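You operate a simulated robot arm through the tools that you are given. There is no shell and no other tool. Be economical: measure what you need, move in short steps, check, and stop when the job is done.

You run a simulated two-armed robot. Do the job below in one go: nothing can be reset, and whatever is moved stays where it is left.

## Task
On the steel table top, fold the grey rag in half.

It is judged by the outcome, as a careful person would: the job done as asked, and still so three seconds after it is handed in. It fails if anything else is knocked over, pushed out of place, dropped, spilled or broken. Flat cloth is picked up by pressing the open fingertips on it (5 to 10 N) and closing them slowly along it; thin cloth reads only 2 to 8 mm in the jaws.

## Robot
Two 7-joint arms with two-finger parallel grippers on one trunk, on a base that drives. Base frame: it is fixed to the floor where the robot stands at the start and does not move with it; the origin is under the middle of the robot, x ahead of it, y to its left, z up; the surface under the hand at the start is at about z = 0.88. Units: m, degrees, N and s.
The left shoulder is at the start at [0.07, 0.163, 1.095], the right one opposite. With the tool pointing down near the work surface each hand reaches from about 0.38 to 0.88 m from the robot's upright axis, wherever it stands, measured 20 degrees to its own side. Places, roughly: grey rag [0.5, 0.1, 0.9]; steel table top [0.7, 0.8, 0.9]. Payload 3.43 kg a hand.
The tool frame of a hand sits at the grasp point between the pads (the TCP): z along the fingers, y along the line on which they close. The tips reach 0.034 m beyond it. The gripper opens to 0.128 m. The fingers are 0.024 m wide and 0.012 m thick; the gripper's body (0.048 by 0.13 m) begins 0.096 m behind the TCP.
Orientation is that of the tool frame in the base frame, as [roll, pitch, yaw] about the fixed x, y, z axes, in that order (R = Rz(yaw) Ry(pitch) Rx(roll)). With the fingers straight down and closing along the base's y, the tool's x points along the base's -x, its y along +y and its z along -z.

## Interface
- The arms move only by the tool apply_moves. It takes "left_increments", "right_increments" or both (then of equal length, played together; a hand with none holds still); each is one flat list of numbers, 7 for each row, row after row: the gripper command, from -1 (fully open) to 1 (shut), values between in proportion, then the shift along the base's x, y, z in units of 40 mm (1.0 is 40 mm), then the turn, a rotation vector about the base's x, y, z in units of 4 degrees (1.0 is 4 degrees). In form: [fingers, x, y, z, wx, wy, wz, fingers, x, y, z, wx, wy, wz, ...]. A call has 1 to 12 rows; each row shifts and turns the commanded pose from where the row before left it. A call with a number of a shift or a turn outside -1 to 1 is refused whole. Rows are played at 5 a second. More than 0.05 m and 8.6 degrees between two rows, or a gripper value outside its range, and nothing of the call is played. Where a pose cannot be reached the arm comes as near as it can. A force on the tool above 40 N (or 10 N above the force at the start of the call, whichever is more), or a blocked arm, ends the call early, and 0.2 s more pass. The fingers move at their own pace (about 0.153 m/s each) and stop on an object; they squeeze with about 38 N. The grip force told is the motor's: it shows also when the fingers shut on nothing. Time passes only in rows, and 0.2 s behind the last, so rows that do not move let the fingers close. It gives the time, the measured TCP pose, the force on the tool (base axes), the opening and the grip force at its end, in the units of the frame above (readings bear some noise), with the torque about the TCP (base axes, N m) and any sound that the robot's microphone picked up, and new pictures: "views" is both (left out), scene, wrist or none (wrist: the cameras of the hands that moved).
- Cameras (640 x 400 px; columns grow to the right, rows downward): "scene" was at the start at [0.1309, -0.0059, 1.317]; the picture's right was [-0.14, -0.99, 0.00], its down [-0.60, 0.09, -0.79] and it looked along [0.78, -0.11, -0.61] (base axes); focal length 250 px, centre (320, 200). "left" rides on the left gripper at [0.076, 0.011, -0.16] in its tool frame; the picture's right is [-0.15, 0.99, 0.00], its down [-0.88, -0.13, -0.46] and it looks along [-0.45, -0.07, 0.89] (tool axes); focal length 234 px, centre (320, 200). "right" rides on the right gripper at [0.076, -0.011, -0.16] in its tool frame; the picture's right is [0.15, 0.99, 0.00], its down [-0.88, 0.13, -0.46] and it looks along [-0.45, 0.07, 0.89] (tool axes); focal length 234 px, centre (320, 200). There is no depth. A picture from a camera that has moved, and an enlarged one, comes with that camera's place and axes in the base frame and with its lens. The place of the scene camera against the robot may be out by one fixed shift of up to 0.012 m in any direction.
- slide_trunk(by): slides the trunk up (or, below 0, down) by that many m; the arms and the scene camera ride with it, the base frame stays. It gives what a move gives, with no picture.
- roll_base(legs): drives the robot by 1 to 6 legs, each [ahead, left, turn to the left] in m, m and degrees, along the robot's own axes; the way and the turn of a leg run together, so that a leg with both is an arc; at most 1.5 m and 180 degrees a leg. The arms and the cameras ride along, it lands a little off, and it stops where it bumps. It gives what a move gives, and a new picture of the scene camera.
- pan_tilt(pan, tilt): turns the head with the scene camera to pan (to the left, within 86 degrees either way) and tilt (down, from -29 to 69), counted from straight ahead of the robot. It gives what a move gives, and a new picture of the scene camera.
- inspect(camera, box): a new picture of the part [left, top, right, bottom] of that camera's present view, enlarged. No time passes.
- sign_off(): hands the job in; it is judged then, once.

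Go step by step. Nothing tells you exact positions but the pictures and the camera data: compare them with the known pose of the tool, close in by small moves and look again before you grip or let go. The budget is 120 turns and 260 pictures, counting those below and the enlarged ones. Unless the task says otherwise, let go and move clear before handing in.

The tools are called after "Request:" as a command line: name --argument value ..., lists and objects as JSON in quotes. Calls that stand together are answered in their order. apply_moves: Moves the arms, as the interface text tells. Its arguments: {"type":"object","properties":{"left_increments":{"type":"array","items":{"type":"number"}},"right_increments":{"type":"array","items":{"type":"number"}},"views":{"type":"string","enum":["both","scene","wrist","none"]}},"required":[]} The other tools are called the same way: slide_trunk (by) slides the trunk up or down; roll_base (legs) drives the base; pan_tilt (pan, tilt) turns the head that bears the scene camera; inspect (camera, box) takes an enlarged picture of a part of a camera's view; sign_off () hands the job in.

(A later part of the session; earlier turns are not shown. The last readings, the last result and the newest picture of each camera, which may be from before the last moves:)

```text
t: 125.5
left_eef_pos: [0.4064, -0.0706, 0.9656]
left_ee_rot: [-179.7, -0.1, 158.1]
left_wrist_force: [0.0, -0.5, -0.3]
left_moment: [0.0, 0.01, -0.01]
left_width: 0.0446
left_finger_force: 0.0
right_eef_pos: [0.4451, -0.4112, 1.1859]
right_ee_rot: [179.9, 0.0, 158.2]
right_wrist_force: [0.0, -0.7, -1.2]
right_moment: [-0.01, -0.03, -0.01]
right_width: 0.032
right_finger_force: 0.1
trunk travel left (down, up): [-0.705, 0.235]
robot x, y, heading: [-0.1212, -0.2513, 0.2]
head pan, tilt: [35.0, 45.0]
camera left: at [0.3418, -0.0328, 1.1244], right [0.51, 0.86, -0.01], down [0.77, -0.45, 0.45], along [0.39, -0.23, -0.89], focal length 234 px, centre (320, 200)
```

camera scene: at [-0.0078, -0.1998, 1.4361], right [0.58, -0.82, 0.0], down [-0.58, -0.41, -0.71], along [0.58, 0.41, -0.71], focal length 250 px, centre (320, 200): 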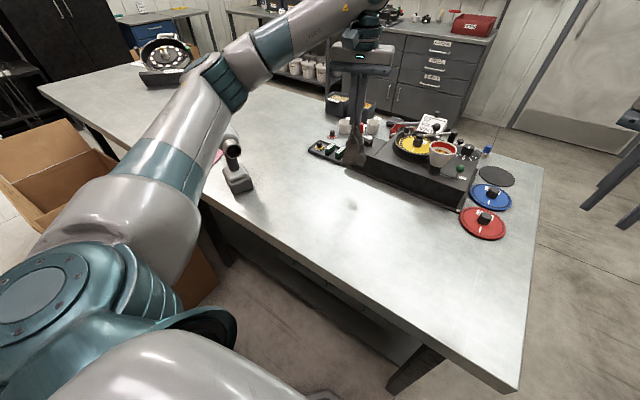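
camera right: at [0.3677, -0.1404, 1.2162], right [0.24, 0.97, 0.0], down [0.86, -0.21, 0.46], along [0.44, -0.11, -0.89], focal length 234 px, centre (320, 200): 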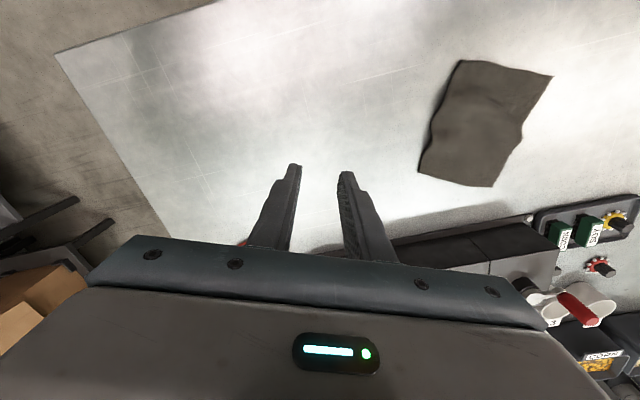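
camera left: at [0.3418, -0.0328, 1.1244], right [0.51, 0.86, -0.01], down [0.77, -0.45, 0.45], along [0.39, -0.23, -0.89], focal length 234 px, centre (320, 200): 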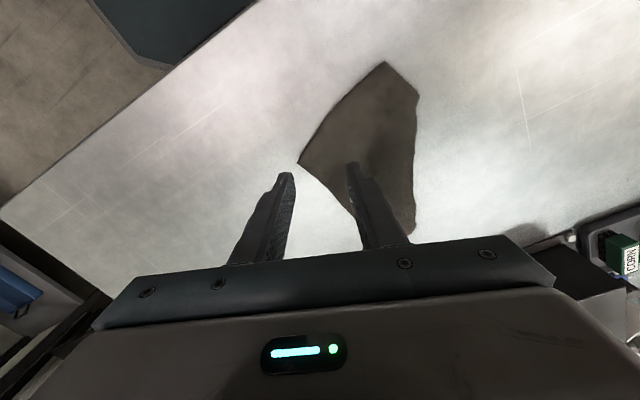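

Aligned. Down, press and close.

Request:
apply_moves --left_increments '[0.3, 0, 0, -0.8, 0, 0, 0, 0.3, 0, 0, -0.36, 0, 0, 0, 0.3, 0, 0, -0.06, 0, 0, 0, 0.4, 0, 0, 0, 0, 0, 0, 0.5, 0, 0, 0, 0, 0, 0, 0.6, 0, 0, 0, 0, 0, 0, 0.7, 0, 0, 0, 0, 0, 0, 0.8, 0, 0, 0, 0, 0, 0, 0.9, 0, 0, 0, 0, 0, 0, 1, 0, 0, 0, 0, 0, 0, 1, 0, 0, 0, 0, 0, 0, 1, 0.05, 0.1, 0.6, 0, 0, 0]' --views "wrist"

```text
t: 128.2
left_eef_pos: [0.4077, -0.0668, 0.9416]
left_ee_rot: [-179.6, -0.1, 158.1]
left_wrist_force: [0.2, 0.1, -0.3]
left_moment: [-0.01, 0.02, 0.01]
left_width: 0.0002
left_finger_force: 33.0
right_eef_pos: [0.4445, -0.4105, 1.1868]
right_ee_rot: [179.9, 0.0, 158.3]
right_wrist_force: [0.6, -0.2, 0.2]
right_moment: [-0.03, -0.01, -0.03]
right_width: 0.032
right_finger_force: 0.1
trunk travel left (down, up): [-0.705, 0.235]
robot x, y, heading: [-0.1202, -0.25, 0.2]
head pan, tilt: [35.0, 45.0]
camera left: at [0.3437, -0.0294, 1.0998], right [0.51, 0.86, -0.01], down [0.77, -0.45, 0.45], along [0.39, -0.23, -0.89], focal length 234 px, centre (320, 200)
```

left: 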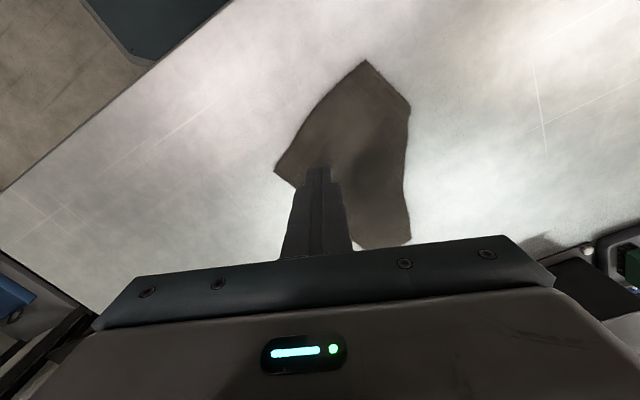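

It slipped. I'll retry, with D now at (0.389, -0.107), and check the pressing force first.

Request:
apply_moves --left_increments '[0.2, 0, 0, 0.2, 0, 0, 0, 0.2, -0.21, -0.48, 0, 0, 0, 0, 0.2, 0, 0, -0.5, 0, 0, 0, 0.2, 0, 0, -0.33, 0, 0, 0, 0.2, 0, 0, 0, 0, 0, 0]' --views "wrist"

```text
t: 129.3
left_eef_pos: [0.3989, -0.087, 0.9176]
left_ee_rot: [-179.7, -0.1, 158.2]
left_wrist_force: [-0.7, 0.6, 8.1]
left_moment: [0.22, -0.07, 0.05]
left_width: 0.0517
left_finger_force: 0.0
right_eef_pos: [0.4443, -0.4105, 1.1861]
right_ee_rot: [-180.0, 0.0, 158.2]
right_wrist_force: [0.1, 0.9, -0.8]
right_moment: [0.01, 0.0, -0.01]
right_width: 0.0322
right_finger_force: 0.0
trunk travel left (down, up): [-0.705, 0.235]
robot x, y, heading: [-0.1193, -0.2545, 0.1]
head pan, tilt: [35.0, 45.0]
camera left: at [0.334, -0.0483, 1.0759], right [0.5, 0.86, -0.01], down [0.77, -0.45, 0.46], along [0.39, -0.23, -0.89], focal length 234 px, centre (320, 200)
```

left: 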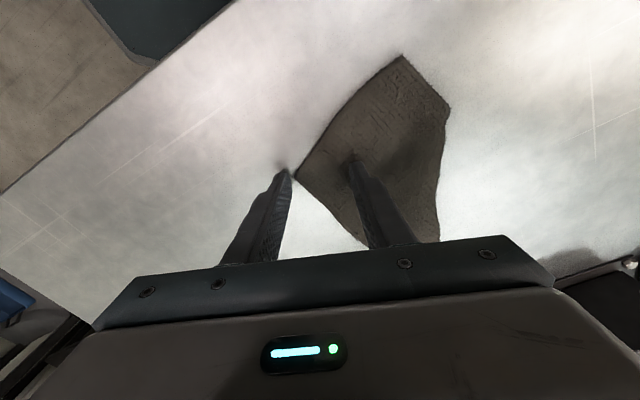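

Request:
apply_moves --left_increments '[0.2, 0, 0, -0.03, 0, 0, 0, 0.3, 0, 0, 0, 0, 0, 0, 0.4, 0, 0, 0, 0, 0, 0, 0.5, 0, 0, 0, 0, 0, 0, 0.6, 0, 0, 0, 0, 0, 0, 0.7, 0, 0, 0, 0, 0, 0, 0.8, 0, 0, 0, 0, 0, 0, 0.9, 0, 0, 0, 0, 0, 0, 1, 0, 0, 0, 0, 0, 0, 1, 0, 0, 0, 0, 0, 0, 1, 0.05, 0.1, 0.6, 0, 0, 0, 1, 0, 0, 0, 0, 0, 0]' --views "wrist"

```text
t: 131.9
left_eef_pos: [0.4014, -0.0816, 0.9392]
left_ee_rot: [-179.7, -0.2, 158.1]
left_wrist_force: [0.4, -1.2, -0.7]
left_moment: [-0.02, 0.0, 0.03]
left_width: 0.0044
left_finger_force: 38.2
right_eef_pos: [0.4446, -0.4105, 1.1878]
right_ee_rot: [180.0, 0.1, 158.3]
right_wrist_force: [0.3, 0.1, 0.4]
right_moment: [0.04, -0.02, -0.01]
right_width: 0.0318
right_finger_force: 0.0
trunk travel left (down, up): [-0.705, 0.235]
robot x, y, heading: [-0.1177, -0.2537, 0.2]
head pan, tilt: [35.0, 45.0]
camera left: at [0.336, -0.044, 1.0977], right [0.51, 0.86, -0.01], down [0.77, -0.45, 0.45], along [0.39, -0.23, -0.89], focal length 234 px, centre (320, 200)
```

left: 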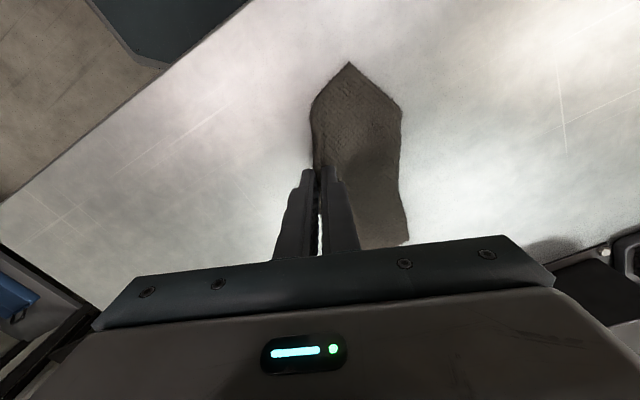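

Held (4.4 mm). Now I carry D up and over the crease line.

Request:
apply_moves --left_increments '[1, 0.13, 0.35, 0.63, 0, 0, 0, 1, 0.21, 0.59, 0.63, 0, 0, 0, 1, 0.21, 0.59, 0.25, 0, 0, 0, 1, 0.17, 0.47, 0.08, 0, 0, 0, 1, 0.21, 0.59, -0.08, 0, 0, 0, 1, 0, 0, 0, 0, 0, 0]' --views "wrist"

Request:
inspect --camera "scene" --box '[310, 140, 420, 260]'

Request:
inspect --camera "left" --box '[210, 40, 430, 200]'

```text
t: 133.3
left_eef_pos: [0.4391, 0.0206, 1.0001]
left_ee_rot: [-179.7, -0.2, 158.2]
left_wrist_force: [-0.3, 0.0, 0.7]
left_moment: [0.04, -0.01, 0.04]
left_width: 0.0042
left_finger_force: 37.5
right_eef_pos: [0.4457, -0.4096, 1.1866]
right_ee_rot: [180.0, 0.1, 158.1]
right_wrist_force: [0.2, -0.3, 0.6]
right_moment: [0.04, -0.02, 0.0]
right_width: 0.0319
right_finger_force: 0.1
trunk travel left (down, up): [-0.705, 0.235]
robot x, y, heading: [-0.1215, -0.2544, 0.1]
head pan, tilt: [35.0, 45.0]
camera left: at [0.3746, 0.0586, 1.1578], right [0.51, 0.86, -0.01], down [0.77, -0.45, 0.45], along [0.39, -0.23, -0.89], focal length 234 px, centre (320, 200)
```

left: 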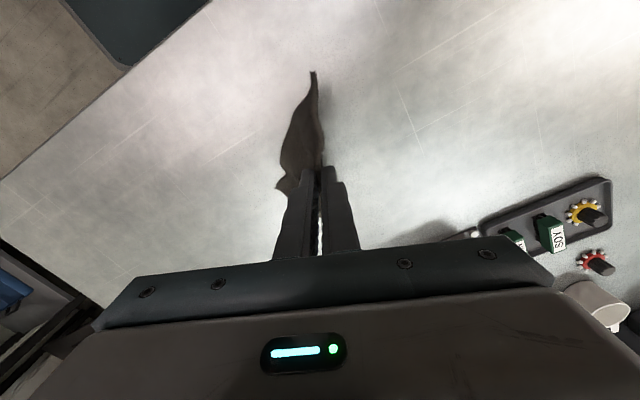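

```text
3.33 times, centred on (365, 200) of scene
camera zoom: at [-0.0076, -0.2004, 1.4361], right [0.58, -0.82, 0.0], down [-0.58, -0.41, -0.71], along [0.58, 0.41, -0.71], focal length 834 px, centre (170, 200)
```

zoom: 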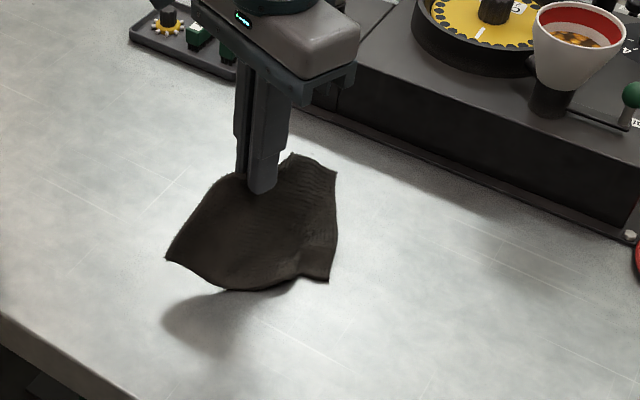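

```text
2.50 times, centred on (320, 120) of left
camera zoom: at [0.3746, 0.0586, 1.1578], right [0.51, 0.86, -0.01], down [0.77, -0.45, 0.45], along [0.39, -0.23, -0.89], focal length 585 px, centre (320, 400)
```

zoom: 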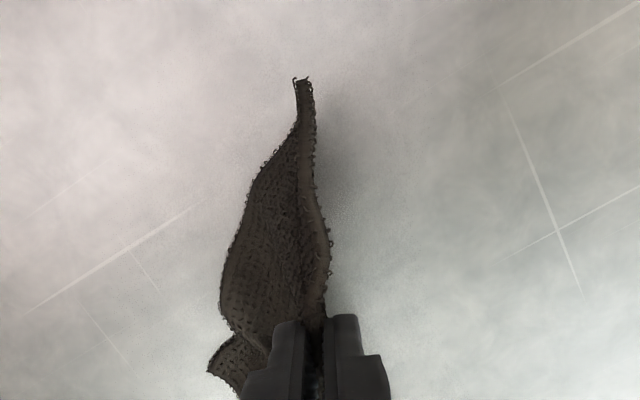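

The sheet now hangs as a plane with corner B lying out on the near-right side. I continue laying it over toward the left.

Request:
apply_moves --left_increments '[1, 0.21, 0.59, -0.2, 0, 0, 0, 1, 0.24, 0.66, -0.5, 0, 0, 0, 1, 0.2, 0.55, -0.6, 0, 0, 0, 1, 0.17, 0.45, -0.5, 0, 0, 0, 1, 0.07, 0.2, -0.25, 0, 0, 0, 1, 0, 0, 0, 0, 0, 0]' --views "wrist"

Request:
inspect --camera "scene" --box '[290, 130, 410, 250]'

Request:
inspect --camera "left" --box '[210, 40, 430, 200]'

```text
t: 134.8
left_eef_pos: [0.4757, 0.1169, 0.9182]
left_ee_rot: [-179.7, -0.1, 158.1]
left_wrist_force: [-0.7, -0.7, 1.6]
left_moment: [-0.03, -0.02, -0.01]
left_width: 0.0042
left_finger_force: 37.9
right_eef_pos: [0.4439, -0.4102, 1.1859]
right_ee_rot: [-180.0, 0.1, 158.1]
right_wrist_force: [1.2, 0.3, -0.1]
right_moment: [0.02, -0.02, 0.0]
right_width: 0.032
right_finger_force: 0.1
trunk travel left (down, up): [-0.705, 0.235]
robot x, y, heading: [-0.1167, -0.2553, 0.1]
head pan, tilt: [35.0, 45.0]
camera left: at [0.4103, 0.1568, 1.0769], right [0.5, 0.86, -0.01], down [0.77, -0.45, 0.45], along [0.39, -0.23, -0.89], focal length 234 px, centre (320, 200)
```

left: 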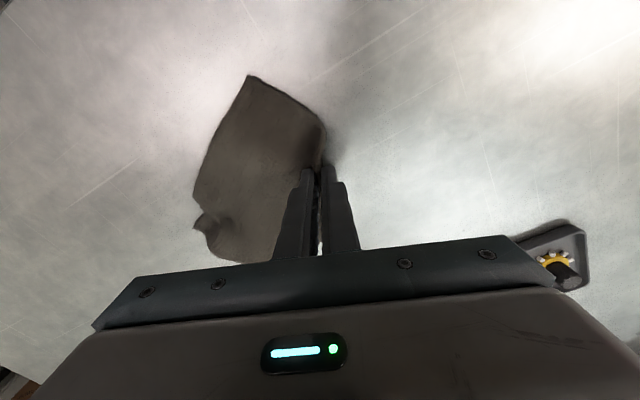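

```text
3.33 times, centred on (350, 190) of scene
camera zoom: at [-0.008, -0.1999, 1.4361], right [0.58, -0.82, 0.0], down [-0.58, -0.41, -0.71], along [0.58, 0.41, -0.71], focal length 834 px, centre (220, 233)
```

zoom: 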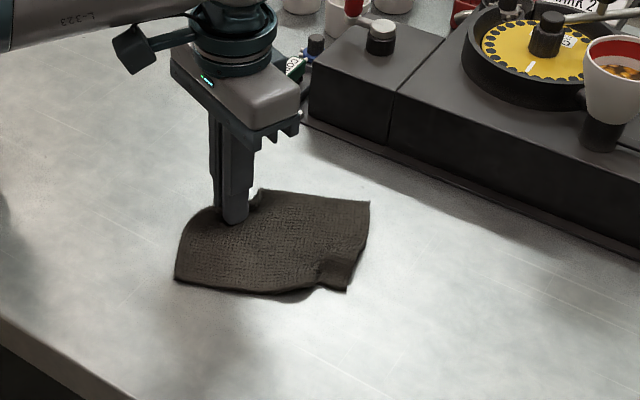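

```text
2.50 times, centred on (320, 120) of left
camera zoom: at [0.4103, 0.1568, 1.0769], right [0.5, 0.86, -0.01], down [0.77, -0.45, 0.45], along [0.39, -0.23, -0.89], focal length 585 px, centre (320, 400)
```

zoom: 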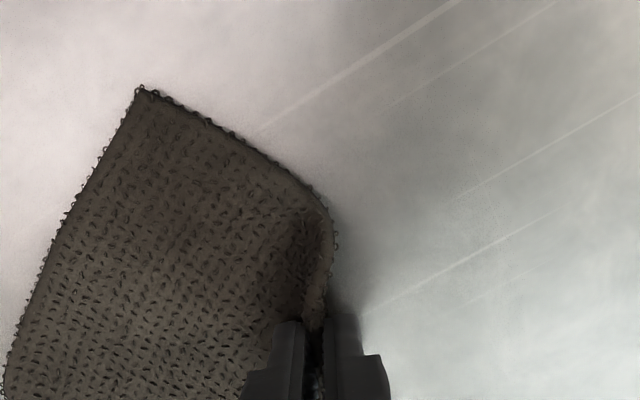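

Nearly fully open. I'll pull D a little further to straighten out the rest, then release.

Request:
apply_moves --left_increments '[1, 0, 0, 0.1, 0, 0, 0, 1, -0.1, 0.4, 0.1, 0, 0, 0, 1, -0.1, 0.4, 0, 0, 0, 0, 1, -0.05, 0.2, -0.1, 0, 0, 0, 1, 0, 0, -0.1, 0, 0, 0, 0.8, 0, 0, 0, 0, 0, 0, 0.6, 0, 0, 0, 0, 0, 0, 0.4, 0, 0, 0, 0, 0, 0, 0.4, 0, 0, 0.9, 0, 0, 0, 0.4, 0.6, 0.2, 0.9, 0, 0, 0, 0.4, 0.8, 0.2, 0.9, 0, 0, 0, 0.4, 0, 0, 0.3, 0, 0, 0]' --views "wrist"

Request:
inspect --camera "scene" --box '[290, 140, 400, 240]'

Request:
inspect --camera "left" --box '[160, 20, 380, 190]'

```text
t: 137.3
left_eef_pos: [0.5199, 0.1747, 1.0402]
left_ee_rot: [-179.7, -0.2, 158.1]
left_wrist_force: [-0.2, 0.5, 0.6]
left_moment: [0.02, -0.01, -0.01]
left_width: 0.0383
left_finger_force: 0.1
right_eef_pos: [0.4436, -0.4102, 1.188]
right_ee_rot: [-180.0, -0.1, 158.2]
right_wrist_force: [-0.2, 0.6, -0.9]
right_moment: [-0.02, 0.0, 0.02]
right_width: 0.0319
right_finger_force: 0.1
trunk travel left (down, up): [-0.705, 0.235]
robot x, y, heading: [-0.1222, -0.2557, 0.2]
head pan, tilt: [35.0, 45.0]
camera left: at [0.4549, 0.213, 1.1984], right [0.5, 0.86, -0.01], down [0.77, -0.45, 0.46], along [0.39, -0.23, -0.89], focal length 234 px, centre (320, 200)
```

left: 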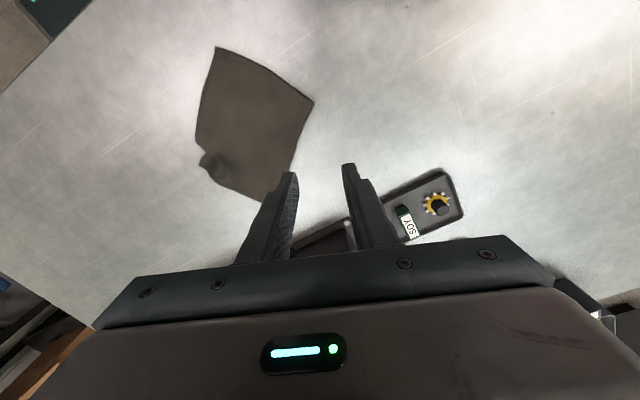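

```text
4.00 times, centred on (345, 190) of scene
camera zoom: at [-0.0089, -0.1994, 1.4362], right [0.58, -0.82, 0.0], down [-0.58, -0.41, -0.71], along [0.58, 0.41, -0.71], focal length 1000 px, centre (220, 240)
```

zoom: 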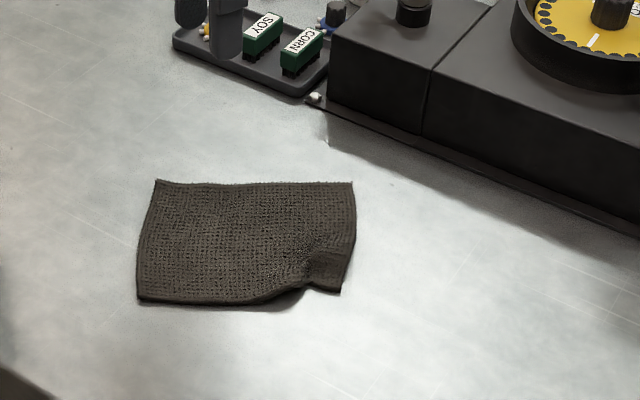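

```text
2.35 times, centred on (270, 105) of left
camera zoom: at [0.4549, 0.213, 1.1984], right [0.5, 0.86, -0.01], down [0.77, -0.45, 0.46], along [0.39, -0.23, -0.89], focal length 551 px, centre (438, 424)
```

zoom: 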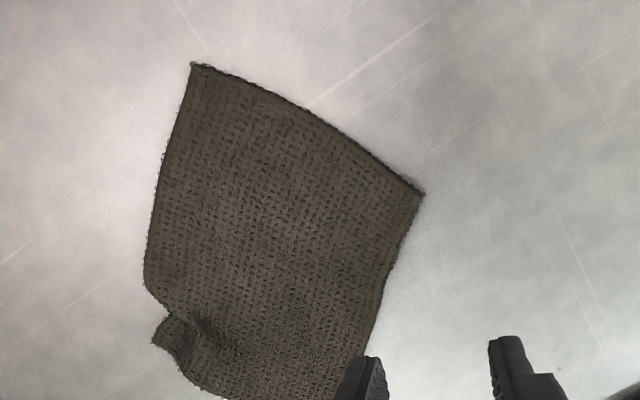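

The rag is open again with only a small pucker by B. Corners: A(0.56, 0.063), B(0.456, 0.007), C(0.366, 0.127), D(0.472, 0.195). I'll pinch the middle of edge AB across the hem (closing toward DC) so it can turn over properly.

Request:
apply_moves --left_increments '[0.45, -0.03, -0.27, 0, 0, 0, 1, 0.45, -0.04, -0.27, 0, 0, 0, 1, 0.45, -0.04, -0.27, 0, 0, 0, 1, 0.45, -0.04, -0.27, 0, 0, 0, 1, 0.45, -0.04, -0.27, 0, 0, 0, 1, 0.45, -0.04, -0.27, 0, 0, 0, 1, 0.45, -0.04, -0.27, 0, 0, 0, 1, 0.45, -0.04, -0.27, 0, 0, 0, 1, 0.45, -0.04, -0.27, 0, 0, 0, 1, 0.45, -0.04, -0.27, 0, 0, 0, 1, 0.45, -0.04, -0.27, 0, 0, 0, 1, 0.45, -0.03, -0.27, 0, 0, 0, 1]' --views "none"

Request:
apply_moves --left_increments '[0.45, 0, 0, -0.5, 0, 0, 1, 0.45, 0, 0, -0.8, 0, 0, 0.5, 0.45, 0, 0, -0.6, 0, 0, 0, 0.45, 0, 0, 0, 0, 0, 0]' --views "wrist"

Request:
inspect --camera "scene" --box '[290, 140, 400, 240]'

```text
t: 139.9
left_eef_pos: [0.5032, 0.0451, 1.038]
left_ee_rot: [-179.7, -0.2, -153.9]
left_wrist_force: [-0.3, 0.0, -0.3]
left_moment: [-0.02, -0.02, 0.01]
left_width: 0.035
left_finger_force: 0.0
right_eef_pos: [0.4443, -0.4109, 1.1867]
right_ee_rot: [-180.0, 0.0, 158.2]
right_wrist_force: [0.1, 0.8, 0.7]
right_moment: [0.03, 0.02, 0.01]
right_width: 0.0321
right_finger_force: 0.0
trunk travel left (down, up): [-0.705, 0.235]
robot x, y, heading: [-0.1185, -0.2561, 0.1]
head pan, tilt: [35.0, 45.0]
```

```text
t: 140.9
left_eef_pos: [0.5021, 0.0445, 0.9636]
left_ee_rot: [-179.7, 0.0, -148.0]
left_wrist_force: [-0.1, 0.0, 0.9]
left_moment: [-0.02, -0.04, 0.01]
left_width: 0.0351
left_finger_force: 0.0
right_eef_pos: [0.4451, -0.4105, 1.1862]
right_ee_rot: [180.0, 0.0, 158.2]
right_wrist_force: [-0.3, -0.2, -0.4]
right_moment: [0.0, 0.02, 0.0]
right_width: 0.0322
right_finger_force: 0.0
trunk travel left (down, up): [-0.705, 0.235]
robot x, y, heading: [-0.1217, -0.256, 0.3]
head pan, tilt: [35.0, 45.0]
camera left: at [0.4321, 0.0132, 1.1215], right [-0.4, 0.92, -0.01], down [0.81, 0.36, 0.45], along [0.42, 0.18, -0.89], focal length 234 px, centre (320, 200)
```

left: 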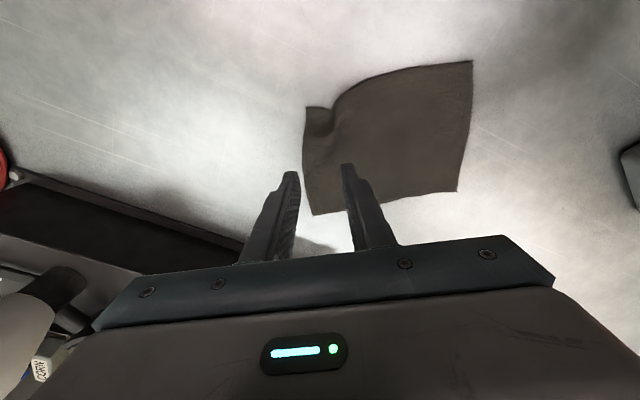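

```text
4.00 times, centred on (345, 190) of scene
camera zoom: at [-0.0079, -0.1999, 1.4361], right [0.58, -0.82, 0.0], down [-0.58, -0.41, -0.71], along [0.58, 0.41, -0.71], focal length 1000 px, centre (220, 240)
```

zoom: 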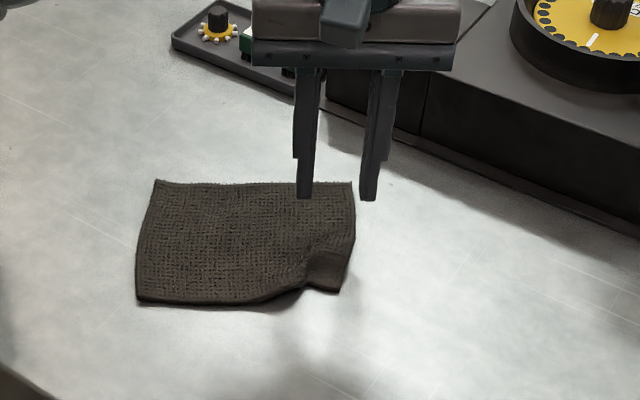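

The hem AB lies between the fingers and parallel to the pads. Down and close slowly.

Request:
apply_moves --left_increments '[0.45, 0, 0, -0.8, 0, 0, 0, 0.45, 0, 0, -0.36, 0, 0, 0, 0.45, 0, 0, 0, 0, 0, 0]' --views "none"

```text
t: 141.8
left_eef_pos: [0.5028, 0.0447, 0.9184]
left_ee_rot: [-179.7, -0.1, -147.9]
left_wrist_force: [-0.9, -0.4, 6.8]
left_moment: [0.06, 0.1, 0.02]
left_width: 0.0351
left_finger_force: 0.1
right_eef_pos: [0.4451, -0.41, 1.1858]
right_ee_rot: [180.0, 0.0, 158.3]
right_wrist_force: [0.3, -0.1, 0.0]
right_moment: [0.0, 0.01, -0.02]
right_width: 0.032
right_finger_force: 0.1
trunk travel left (down, up): [-0.705, 0.235]
robot x, y, heading: [-0.1203, -0.2568, 0.2]
head pan, tilt: [35.0, 45.0]
```

Request:
apply_moves --left_increments '[0.45, 0, 0, -0.03, 0, 0, 0, 0.52, 0, 0, 0, 0, 0, 0, 0.59, 0, 0, 0, 0, 0, 0, 0.66, 0, 0, 0, 0, 0, 0, 0.73, 0, 0, 0, 0, 0, 0, 0.8, 0, 0, 0, 0, 0, 0, 0.87, 0, 0, 0, 0, 0, 0, 0.94, 0, 0, 0, 0, 0, 0, 1, 0, 0, 0, 0, 0, 0, 1, 0, 0, 0, 0, 0, 0, 1, -0.05, 0.1, 0.6, 0, 0, 0, 1, 0, 0, 0, 0, 0, 0]' --views "wrist"

Request:
inspect --camera "scene" --box '[290, 140, 400, 240]'

```text
t: 144.3
left_eef_pos: [0.4995, 0.0487, 0.9405]
left_ee_rot: [-179.8, -0.1, -147.9]
left_wrist_force: [0.6, -0.1, -0.8]
left_moment: [0.0, -0.01, 0.06]
left_width: 0.0042
left_finger_force: 38.4
right_eef_pos: [0.4444, -0.4089, 1.1874]
right_ee_rot: [180.0, -0.1, 158.2]
right_wrist_force: [-0.9, -0.7, -0.6]
right_moment: [0.02, -0.01, -0.03]
right_width: 0.0322
right_finger_force: 0.2
trunk travel left (down, up): [-0.705, 0.235]
robot x, y, heading: [-0.1194, -0.2539, 0.1]
head pan, tilt: [35.0, 45.0]
camera left: at [0.43, 0.0178, 1.0981], right [-0.4, 0.92, -0.01], down [0.82, 0.36, 0.45], along [0.42, 0.18, -0.89], focal length 234 px, centre (320, 200)
```

left: 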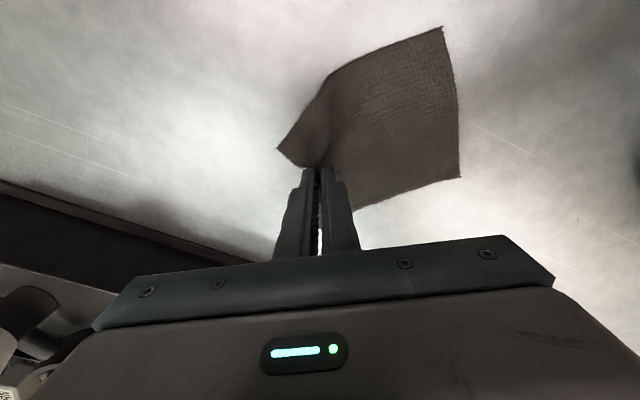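

```text
4.00 times, centred on (345, 190) of scene
camera zoom: at [-0.0081, -0.2, 1.436], right [0.58, -0.82, 0.0], down [-0.58, -0.41, -0.71], along [0.58, 0.41, -0.71], focal length 1000 px, centre (220, 240)
```

zoom: 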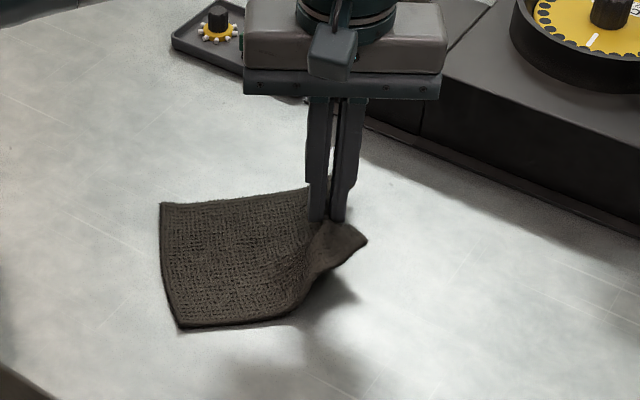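

Gripped cleanly (4.2 mm). Near edge now D(0.454, 0.175), C(0.362, 0.086), so the crease line passes through (0.461, 0.075). I'll swing the hem up and over it.

Request:
apply_moves --left_increments '[1, -0.336, 0.346, 0.55, -0.717, -0.697, 0, 1, -0.537, 0.552, 0.2, -0.717, -0.697, 0, 1, -0.458, 0.471, -0.13, -0.717, -0.697, 0, 1, 0, 0, 0, 0, 0, 0]' --views "wrist"

Request:
inspect --camera "scene" --box '[280, 130, 400, 240]'

Request:
inspect --camera "left" --box '[220, 40, 440, 200]'

```text
t: 145.3
left_eef_pos: [0.4482, 0.1036, 0.9657]
left_ee_rot: [-167.9, 2.4, -147.7]
left_wrist_force: [-0.6, -0.6, 0.0]
left_moment: [0.1, 0.05, 0.0]
left_width: 0.0044
left_finger_force: 38.2
right_eef_pos: [0.4455, -0.4112, 1.1866]
right_ee_rot: [-180.0, -0.1, 158.1]
right_wrist_force: [-0.4, 0.3, 0.7]
right_moment: [0.02, 0.01, -0.01]
right_width: 0.0321
right_finger_force: 0.1
trunk travel left (down, up): [-0.705, 0.235]
robot x, y, heading: [-0.1159, -0.2529, 0.3]
head pan, tilt: [35.0, 45.0]
camera left: at [0.3549, 0.0962, 1.1138], right [-0.39, 0.9, -0.2], down [0.74, 0.43, 0.51], along [0.55, 0.05, -0.84], focal length 234 px, centre (320, 200)
```

left: 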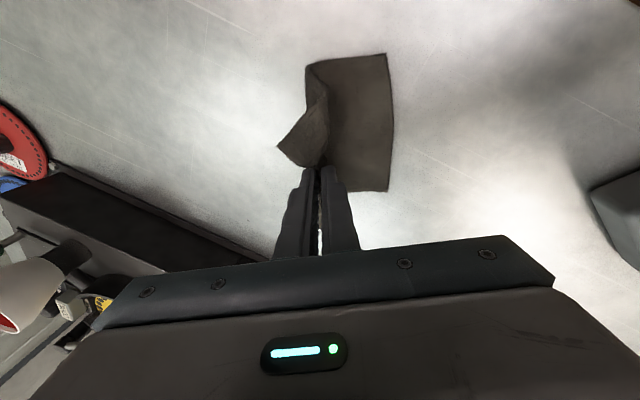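

```text
3.64 times, centred on (340, 185) of scene
camera zoom: at [-0.0071, -0.2007, 1.4361], right [0.58, -0.82, 0.0], down [-0.58, -0.41, -0.71], along [0.58, 0.41, -0.71], focal length 909 px, centre (247, 254)
```

zoom: 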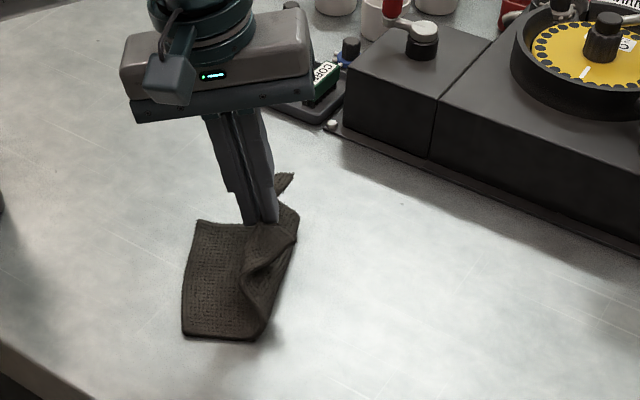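

```text
2.50 times, centred on (330, 120) of left
camera zoom: at [0.3549, 0.0962, 1.1138], right [-0.39, 0.9, -0.2], down [0.74, 0.43, 0.51], along [0.55, 0.05, -0.84], focal length 585 px, centre (295, 400)
```

zoom: 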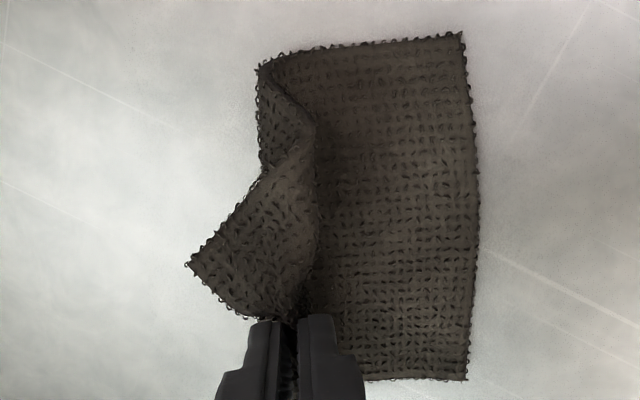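

The middle comes over well, while corner B trails; it will stay on the outside, where I can correct it afterwards. I continue down onto the DC edge.

Request:
apply_moves --left_increments '[1, -0.319, 0.328, -0.29, -0.717, -0.697, 0, 1, -0.3, 0.31, -0.38, -0.717, -0.697, 0, 1, -0.2, 0.2, -0.38, -0.717, -0.697, 0, 1, 0, 0, 0, 0, 0, 0]' --views "wrist"

Request:
inspect --camera "scene" --box '[270, 130, 390, 240]'

Request:
inspect --camera "left" --box '[200, 60, 420, 200]'

```text
t: 146.3
left_eef_pos: [0.4151, 0.1352, 0.9226]
left_ee_rot: [-156.1, 4.8, -147.0]
left_wrist_force: [-0.6, 0.7, 1.6]
left_moment: [0.08, 0.05, 0.01]
left_width: 0.0041
left_finger_force: 38.3
right_eef_pos: [0.4442, -0.4113, 1.1866]
right_ee_rot: [-180.0, 0.0, 158.2]
right_wrist_force: [-0.2, 0.0, -0.5]
right_moment: [0.0, -0.01, -0.01]
right_width: 0.0321
right_finger_force: 0.0
trunk travel left (down, up): [-0.705, 0.235]
robot x, y, heading: [-0.1211, -0.2522, 0.1]
head pan, tilt: [35.0, 45.0]
camera left: at [0.3014, 0.1504, 1.0558], right [-0.34, 0.86, -0.39], down [0.67, 0.51, 0.54], along [0.66, -0.07, -0.75], focal length 234 px, centre (320, 200)
```

left: 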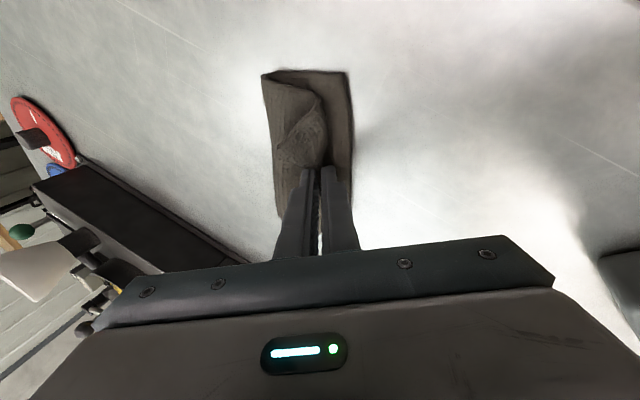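

```text
3.64 times, centred on (330, 185) of scene
camera zoom: at [-0.0075, -0.2001, 1.4361], right [0.58, -0.82, 0.0], down [-0.58, -0.41, -0.71], along [0.58, 0.41, -0.71], focal length 909 px, centre (284, 254)
```

zoom: 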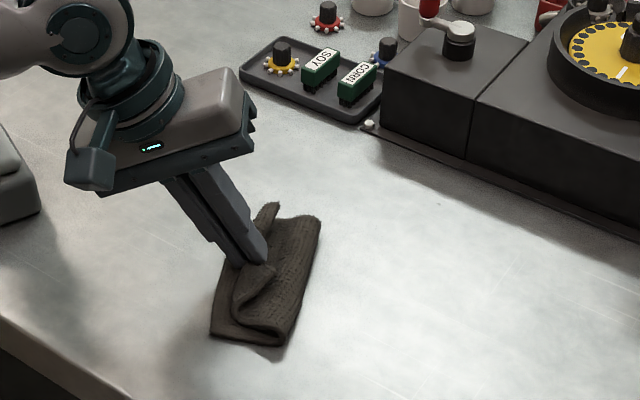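

```text
2.86 times, centred on (310, 130) of left
camera zoom: at [0.3014, 0.1504, 1.0558], right [-0.34, 0.86, -0.39], down [0.67, 0.51, 0.54], along [0.66, -0.07, -0.75], focal length 669 px, centre (349, 400)
```

zoom: 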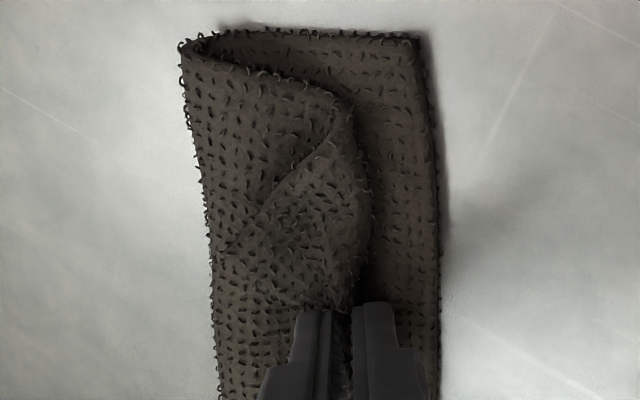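

Very good: a clean crease, and the hem is nearly at DC; only corner B is turned back on top. I'll draw the hem another 12 mm toward DC, let go and back off.

Request:
apply_moves --left_increments '[1, -0.21, 0.215, -0.05, 0, 0, 0, 1, 0, 0, -0.05, 0, 0, 0, 0.8, 0, 0, 0, 0, 0, 0, 0.65, 0, 0, 0, 0, 0, 0, 0.65, -0.15, 0.15, 0.5, 0, 0, 0, 0.65, -0.2, 0.2, 0.6, 0, 0, 0, 0.65, 0, 0, 0.9, 0.717, 0.697, 0, 0.65, 0.3, -0.2, 0.9, 0.717, 0.697, 0, 0.65, 0.6, -0.3, 0.6, 0.717, 0.697, 0, 0.65, 0.6, -0.3, 0, 0.717, 0.697, 0, 0.65, 0.6, -0.3, 0, 0.717, 0.697, 0, 0.65, 0, 0, 0, 0.717, 0.697, 0]' --views "wrist"

Request:
inspect --camera "scene" --box '[280, 150, 370, 240]'

Request:
inspect --camera "left" --box '[240, 10, 460, 180]'

```text
t: 148.9
left_eef_pos: [0.4775, 0.1146, 1.058]
left_ee_rot: [-179.7, -0.1, -147.9]
left_wrist_force: [0.6, 0.4, 1.6]
left_moment: [0.0, 0.0, 0.01]
left_width: 0.0223
left_finger_force: 0.3
right_eef_pos: [0.4444, -0.4099, 1.1874]
right_ee_rot: [-180.0, 0.0, 158.2]
right_wrist_force: [-0.1, 0.0, 0.2]
right_moment: [-0.01, 0.0, -0.03]
right_width: 0.0321
right_finger_force: 0.0
trunk travel left (down, up): [-0.705, 0.235]
robot x, y, heading: [-0.1241, -0.2571, 0.2]
head pan, tilt: [35.0, 45.0]
camera left: at [0.4067, 0.0839, 1.2158], right [-0.4, 0.92, -0.01], down [0.81, 0.36, 0.45], along [0.42, 0.18, -0.89], focal length 234 px, centre (320, 200)
```

left: 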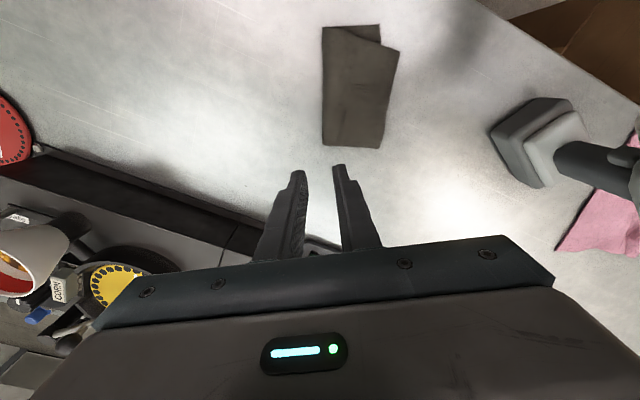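

```text
4.44 times, centred on (325, 195) of scene
camera zoom: at [-0.0081, -0.1999, 1.4361], right [0.58, -0.82, 0.0], down [-0.58, -0.41, -0.71], along [0.58, 0.41, -0.71], focal length 1111 px, centre (298, 222)
```

zoom: 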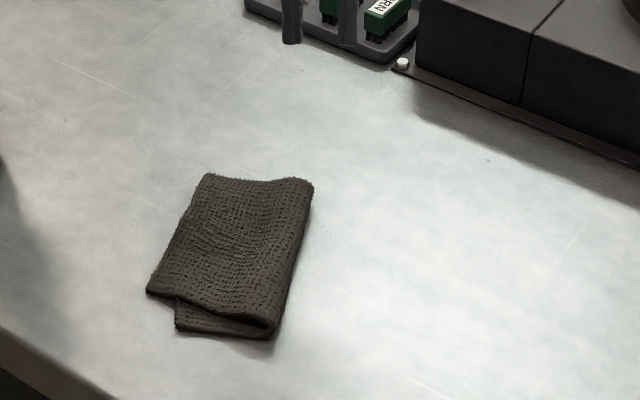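

```text
2.35 times, centred on (350, 95) of left
camera zoom: at [0.4067, 0.0839, 1.2158], right [-0.4, 0.92, -0.01], down [0.81, 0.36, 0.45], along [0.42, 0.18, -0.89], focal length 551 px, centre (249, 447)
```

zoom: 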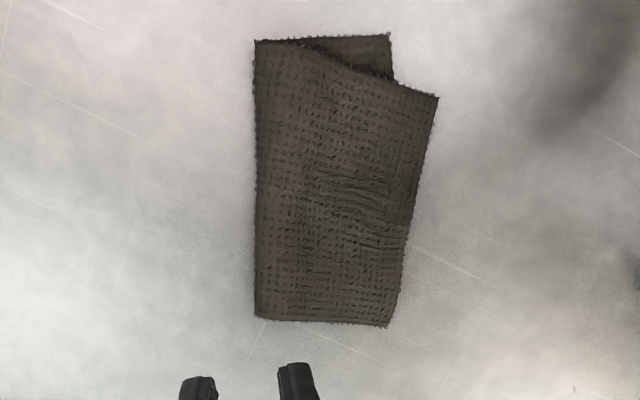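

Corner B flipped out by itself and the rag is folded in half with a straight crease. One corner is skewed: B is at (0.342, 0.158), where it should lie on C at (0.330, 0.124). I'll pinch the hem near B and set it onto C.

Request:
apply_moves --left_increments '[0.62, -0.6, 0.25, 0, 0, 0, -0.7, 0.62, -0.6, 0.25, 0, 0, 0, -0.7, 0.62, -0.6, 0.25, 0, 0, 0, -0.7, 0.62, -0.6, 0.25, 0, 0, 0, -0.7, 0.62, -0.5, 0.22, 0, 0, 0, -0.7, 0.62, 0, 0, -0.8, 0, 0, 0, 0.62, 0, 0, -0.9, 0, 0, 0, 0.62, 0, 0, -0.7, 0, 0, 0, 0.62, 0, 0, 0, 0, 0, 0]' --views "wrist"

Request:
inspect --camera "left" --box '[220, 80, 420, 200]'

Request:
inspect --camera "scene" --box '[260, 130, 370, 240]'

```text
t: 150.9
left_eef_pos: [0.361, 0.1649, 0.9604]
left_ee_rot: [-179.8, -0.1, -161.8]
left_wrist_force: [-0.5, 1.1, -0.7]
left_moment: [0.02, 0.02, 0.0]
left_width: 0.0242
left_finger_force: 0.0
right_eef_pos: [0.444, -0.4107, 1.1877]
right_ee_rot: [179.9, -0.1, 158.1]
right_wrist_force: [-0.1, -0.3, -0.2]
right_moment: [0.0, 0.01, -0.01]
right_width: 0.0319
right_finger_force: 0.0
trunk travel left (down, up): [-0.705, 0.235]
robot x, y, heading: [-0.1171, -0.2495, -0.1]
head pan, tilt: [35.0, 45.0]
camera left: at [0.2859, 0.1514, 1.1195], right [-0.17, 0.99, -0.01], down [0.88, 0.15, 0.45], along [0.45, 0.07, -0.89], focal length 234 px, centre (320, 200)
```

left: 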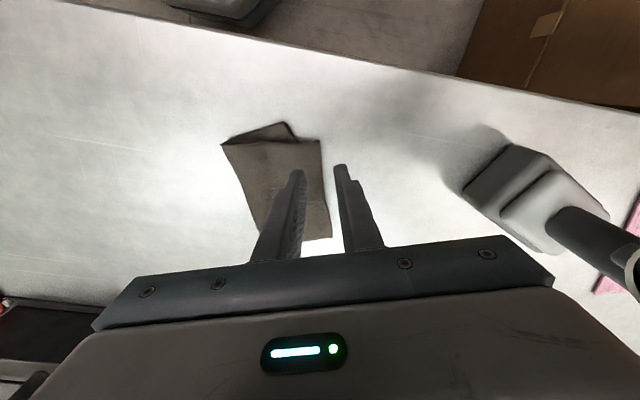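

```text
3.20 times, centred on (320, 140) of left
camera zoom: at [0.2859, 0.1514, 1.1195], right [-0.17, 0.99, -0.01], down [0.88, 0.15, 0.45], along [0.45, 0.07, -0.89], focal length 749 px, centre (320, 392)
```

zoom: 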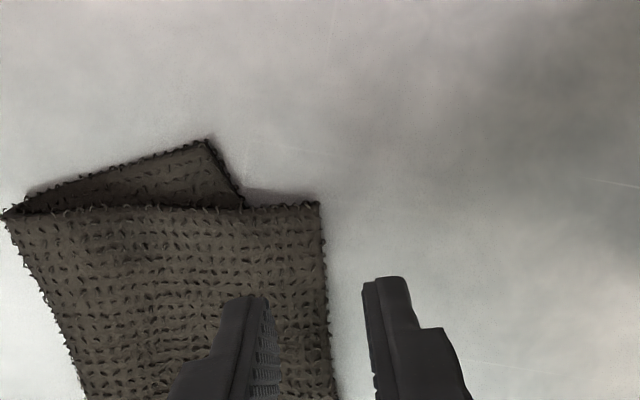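

```text
3.64 times, centred on (315, 185) of scene
camera zoom: at [-0.0078, -0.1999, 1.4361], right [0.58, -0.82, 0.0], down [-0.58, -0.41, -0.71], along [0.58, 0.41, -0.71], focal length 909 px, centre (338, 254)
```

zoom: 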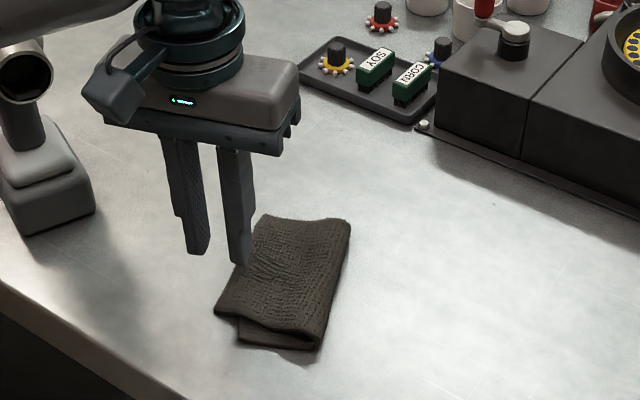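

Good view: hem AB runs straight between the fingers, B just ahead of them. Down and pinch.

Request:
apply_moves --left_increments '[0.62, 0.02, -0.1, -0.7, 0, 0, 0, 0.62, 0, 0, -0.36, 0, 0, 0, 0.62, 0, 0, -0.03, 0, 0, 0, 0.62, 0, 0, 0, 0, 0, 0]' --views "none"

```text
t: 151.9
left_eef_pos: [0.3605, 0.1606, 0.9191]
left_ee_rot: [-179.8, -0.1, -161.9]
left_wrist_force: [2.4, 0.8, 11.2]
left_moment: [-0.14, -0.14, 0.04]
left_width: 0.0244
left_finger_force: 0.1
right_eef_pos: [0.4441, -0.4117, 1.1874]
right_ee_rot: [180.0, 0.0, 158.2]
right_wrist_force: [0.0, 0.1, -0.3]
right_moment: [0.0, 0.0, -0.01]
right_width: 0.032
right_finger_force: 0.2
trunk travel left (down, up): [-0.705, 0.235]
robot x, y, heading: [-0.1224, -0.2537, 0.2]
head pan, tilt: [35.0, 45.0]
```

Request:
apply_moves --left_increments '[0.68, 0, 0, 0, 0, 0, 0, 0.74, 0, 0, 0, 0, 0, 0, 0.8, 0, 0, 0, 0, 0, 0, 0.86, 0, 0, 0, 0, 0, 0, 0.92, 0, 0, 0, 0, 0, 0, 1, 0, 0, 0, 0, 0, 0, 1, 0, 0, 0, 0, 0, 0, 1, 0, 0, 0.4, 0, 0, 0, 1, 0, 0, 0, 0, 0, 0]' --views "wrist"

Request:
inspect --camera "left" --box '[220, 80, 420, 200]'

Request:
inspect --camera "scene" --box '[280, 160, 370, 240]'

```text
t: 153.9
left_eef_pos: [0.3614, 0.16, 0.9339]
left_ee_rot: [-179.7, -0.2, -162.0]
left_wrist_force: [-0.1, 0.0, 0.6]
left_moment: [0.02, 0.0, -0.03]
left_width: 0.0024
left_finger_force: 37.2
right_eef_pos: [0.4443, -0.4107, 1.1864]
right_ee_rot: [179.9, 0.0, 158.2]
right_wrist_force: [0.0, -0.2, -0.5]
right_moment: [-0.01, -0.01, 0.03]
right_width: 0.0316
right_finger_force: 0.3
trunk travel left (down, up): [-0.705, 0.235]
robot x, y, heading: [-0.1222, -0.257, -0.0]
head pan, tilt: [35.0, 45.0]
camera left: at [0.2858, 0.1478, 1.0921], right [-0.17, 0.99, -0.01], down [0.88, 0.15, 0.45], along [0.45, 0.07, -0.89], focal length 234 px, centre (320, 200)
```

left: 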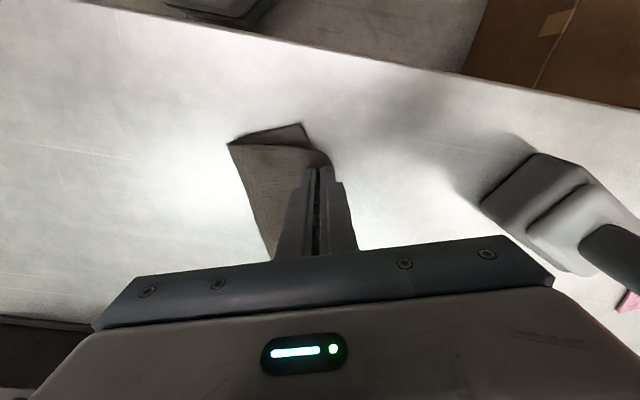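

```text
3.20 times, centred on (320, 140) of left
camera zoom: at [0.2858, 0.1478, 1.0921], right [-0.17, 0.99, -0.01], down [0.88, 0.15, 0.45], along [0.45, 0.07, -0.89], focal length 749 px, centre (320, 392)
```

zoom: 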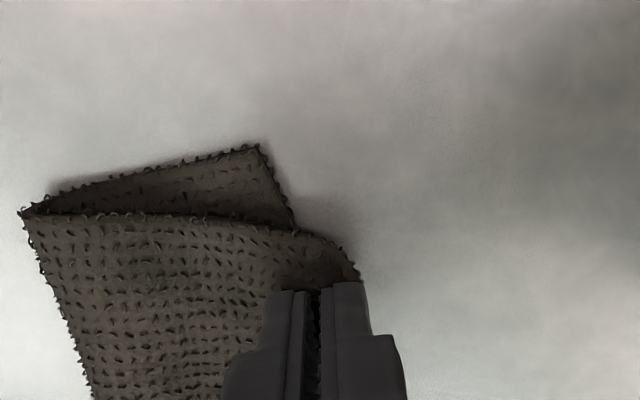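

```text
5.00 times, centred on (325, 200) of scene
camera zoom: at [-0.0082, -0.2, 1.436], right [0.58, -0.82, 0.0], down [-0.58, -0.41, -0.71], along [0.58, 0.41, -0.71], focal length 1250 px, centre (295, 200)
```

zoom: 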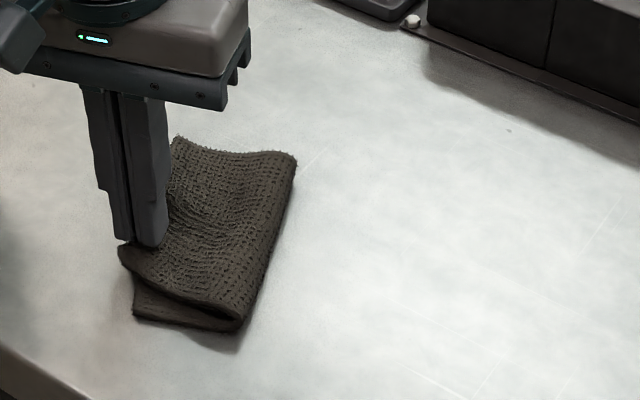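

Only the upper layer is held. Now I move B onto C, about (-0.024, -0.030), and set it down.

Request:
apply_moves --left_increments '[1, -0.15, -0.15, 0.25, 0, 0, 0, 1, -0.25, -0.35, 0, 0, 0, 0, 1, -0.25, -0.35, -0.2, 0, 0, 0, 1, 0, 0, -0.3, 0, 0, 0, 1, 0, 0, 0, 0, 0, 0]' --views "wrist"

Request:
inspect --camera "left" --box '[220, 80, 420, 200]'

Request:
inspect --camera "scene" --box '[280, 160, 370, 240]'

```text
t: 155.2
left_eef_pos: [0.3349, 0.1268, 0.9249]
left_ee_rot: [-179.8, -0.1, -161.9]
left_wrist_force: [-0.1, -0.1, 1.5]
left_moment: [-0.03, -0.02, -0.03]
left_width: 0.0024
left_finger_force: 37.1
right_eef_pos: [0.4445, -0.4103, 1.1865]
right_ee_rot: [-179.9, 0.0, 158.2]
right_wrist_force: [0.0, -0.4, -0.3]
right_moment: [-0.01, -0.03, -0.01]
right_width: 0.0317
right_finger_force: 0.1
trunk travel left (down, up): [-0.705, 0.235]
robot x, y, heading: [-0.1178, -0.2546, 0.3]
head pan, tilt: [35.0, 45.0]
camera left: at [0.2599, 0.1141, 1.0825], right [-0.17, 0.99, -0.01], down [0.88, 0.15, 0.45], along [0.45, 0.07, -0.89], focal length 234 px, centre (320, 200)
```

left: 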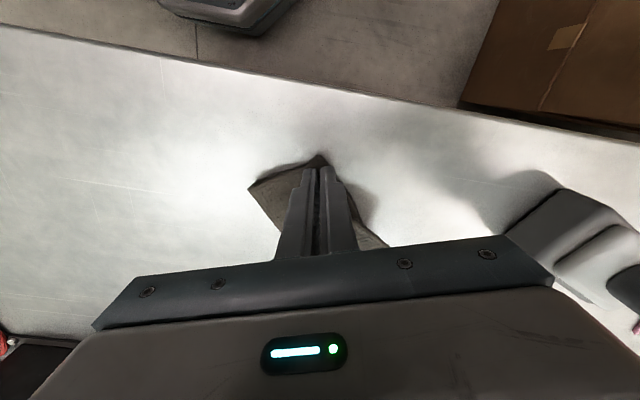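

```text
3.20 times, centred on (320, 140) of left
camera zoom: at [0.2599, 0.1141, 1.0825], right [-0.17, 0.99, -0.01], down [0.88, 0.15, 0.45], along [0.45, 0.07, -0.89], focal length 749 px, centre (320, 392)
```

zoom: 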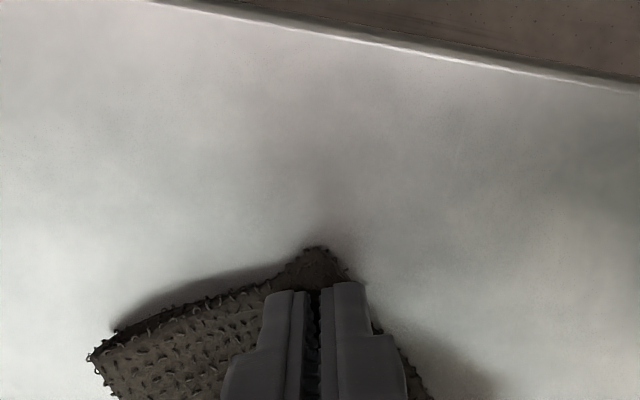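

```text
5.00 times, centred on (325, 200) of scene
camera zoom: at [-0.0079, -0.1999, 1.4361], right [0.58, -0.82, 0.0], down [-0.58, -0.41, -0.71], along [0.58, 0.41, -0.71], focal length 1250 px, centre (295, 200)
```

zoom: 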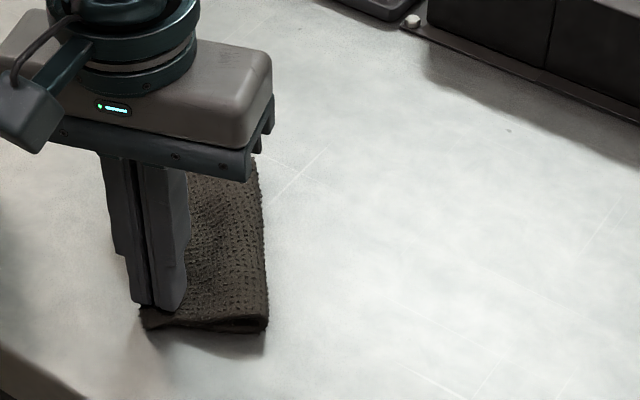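

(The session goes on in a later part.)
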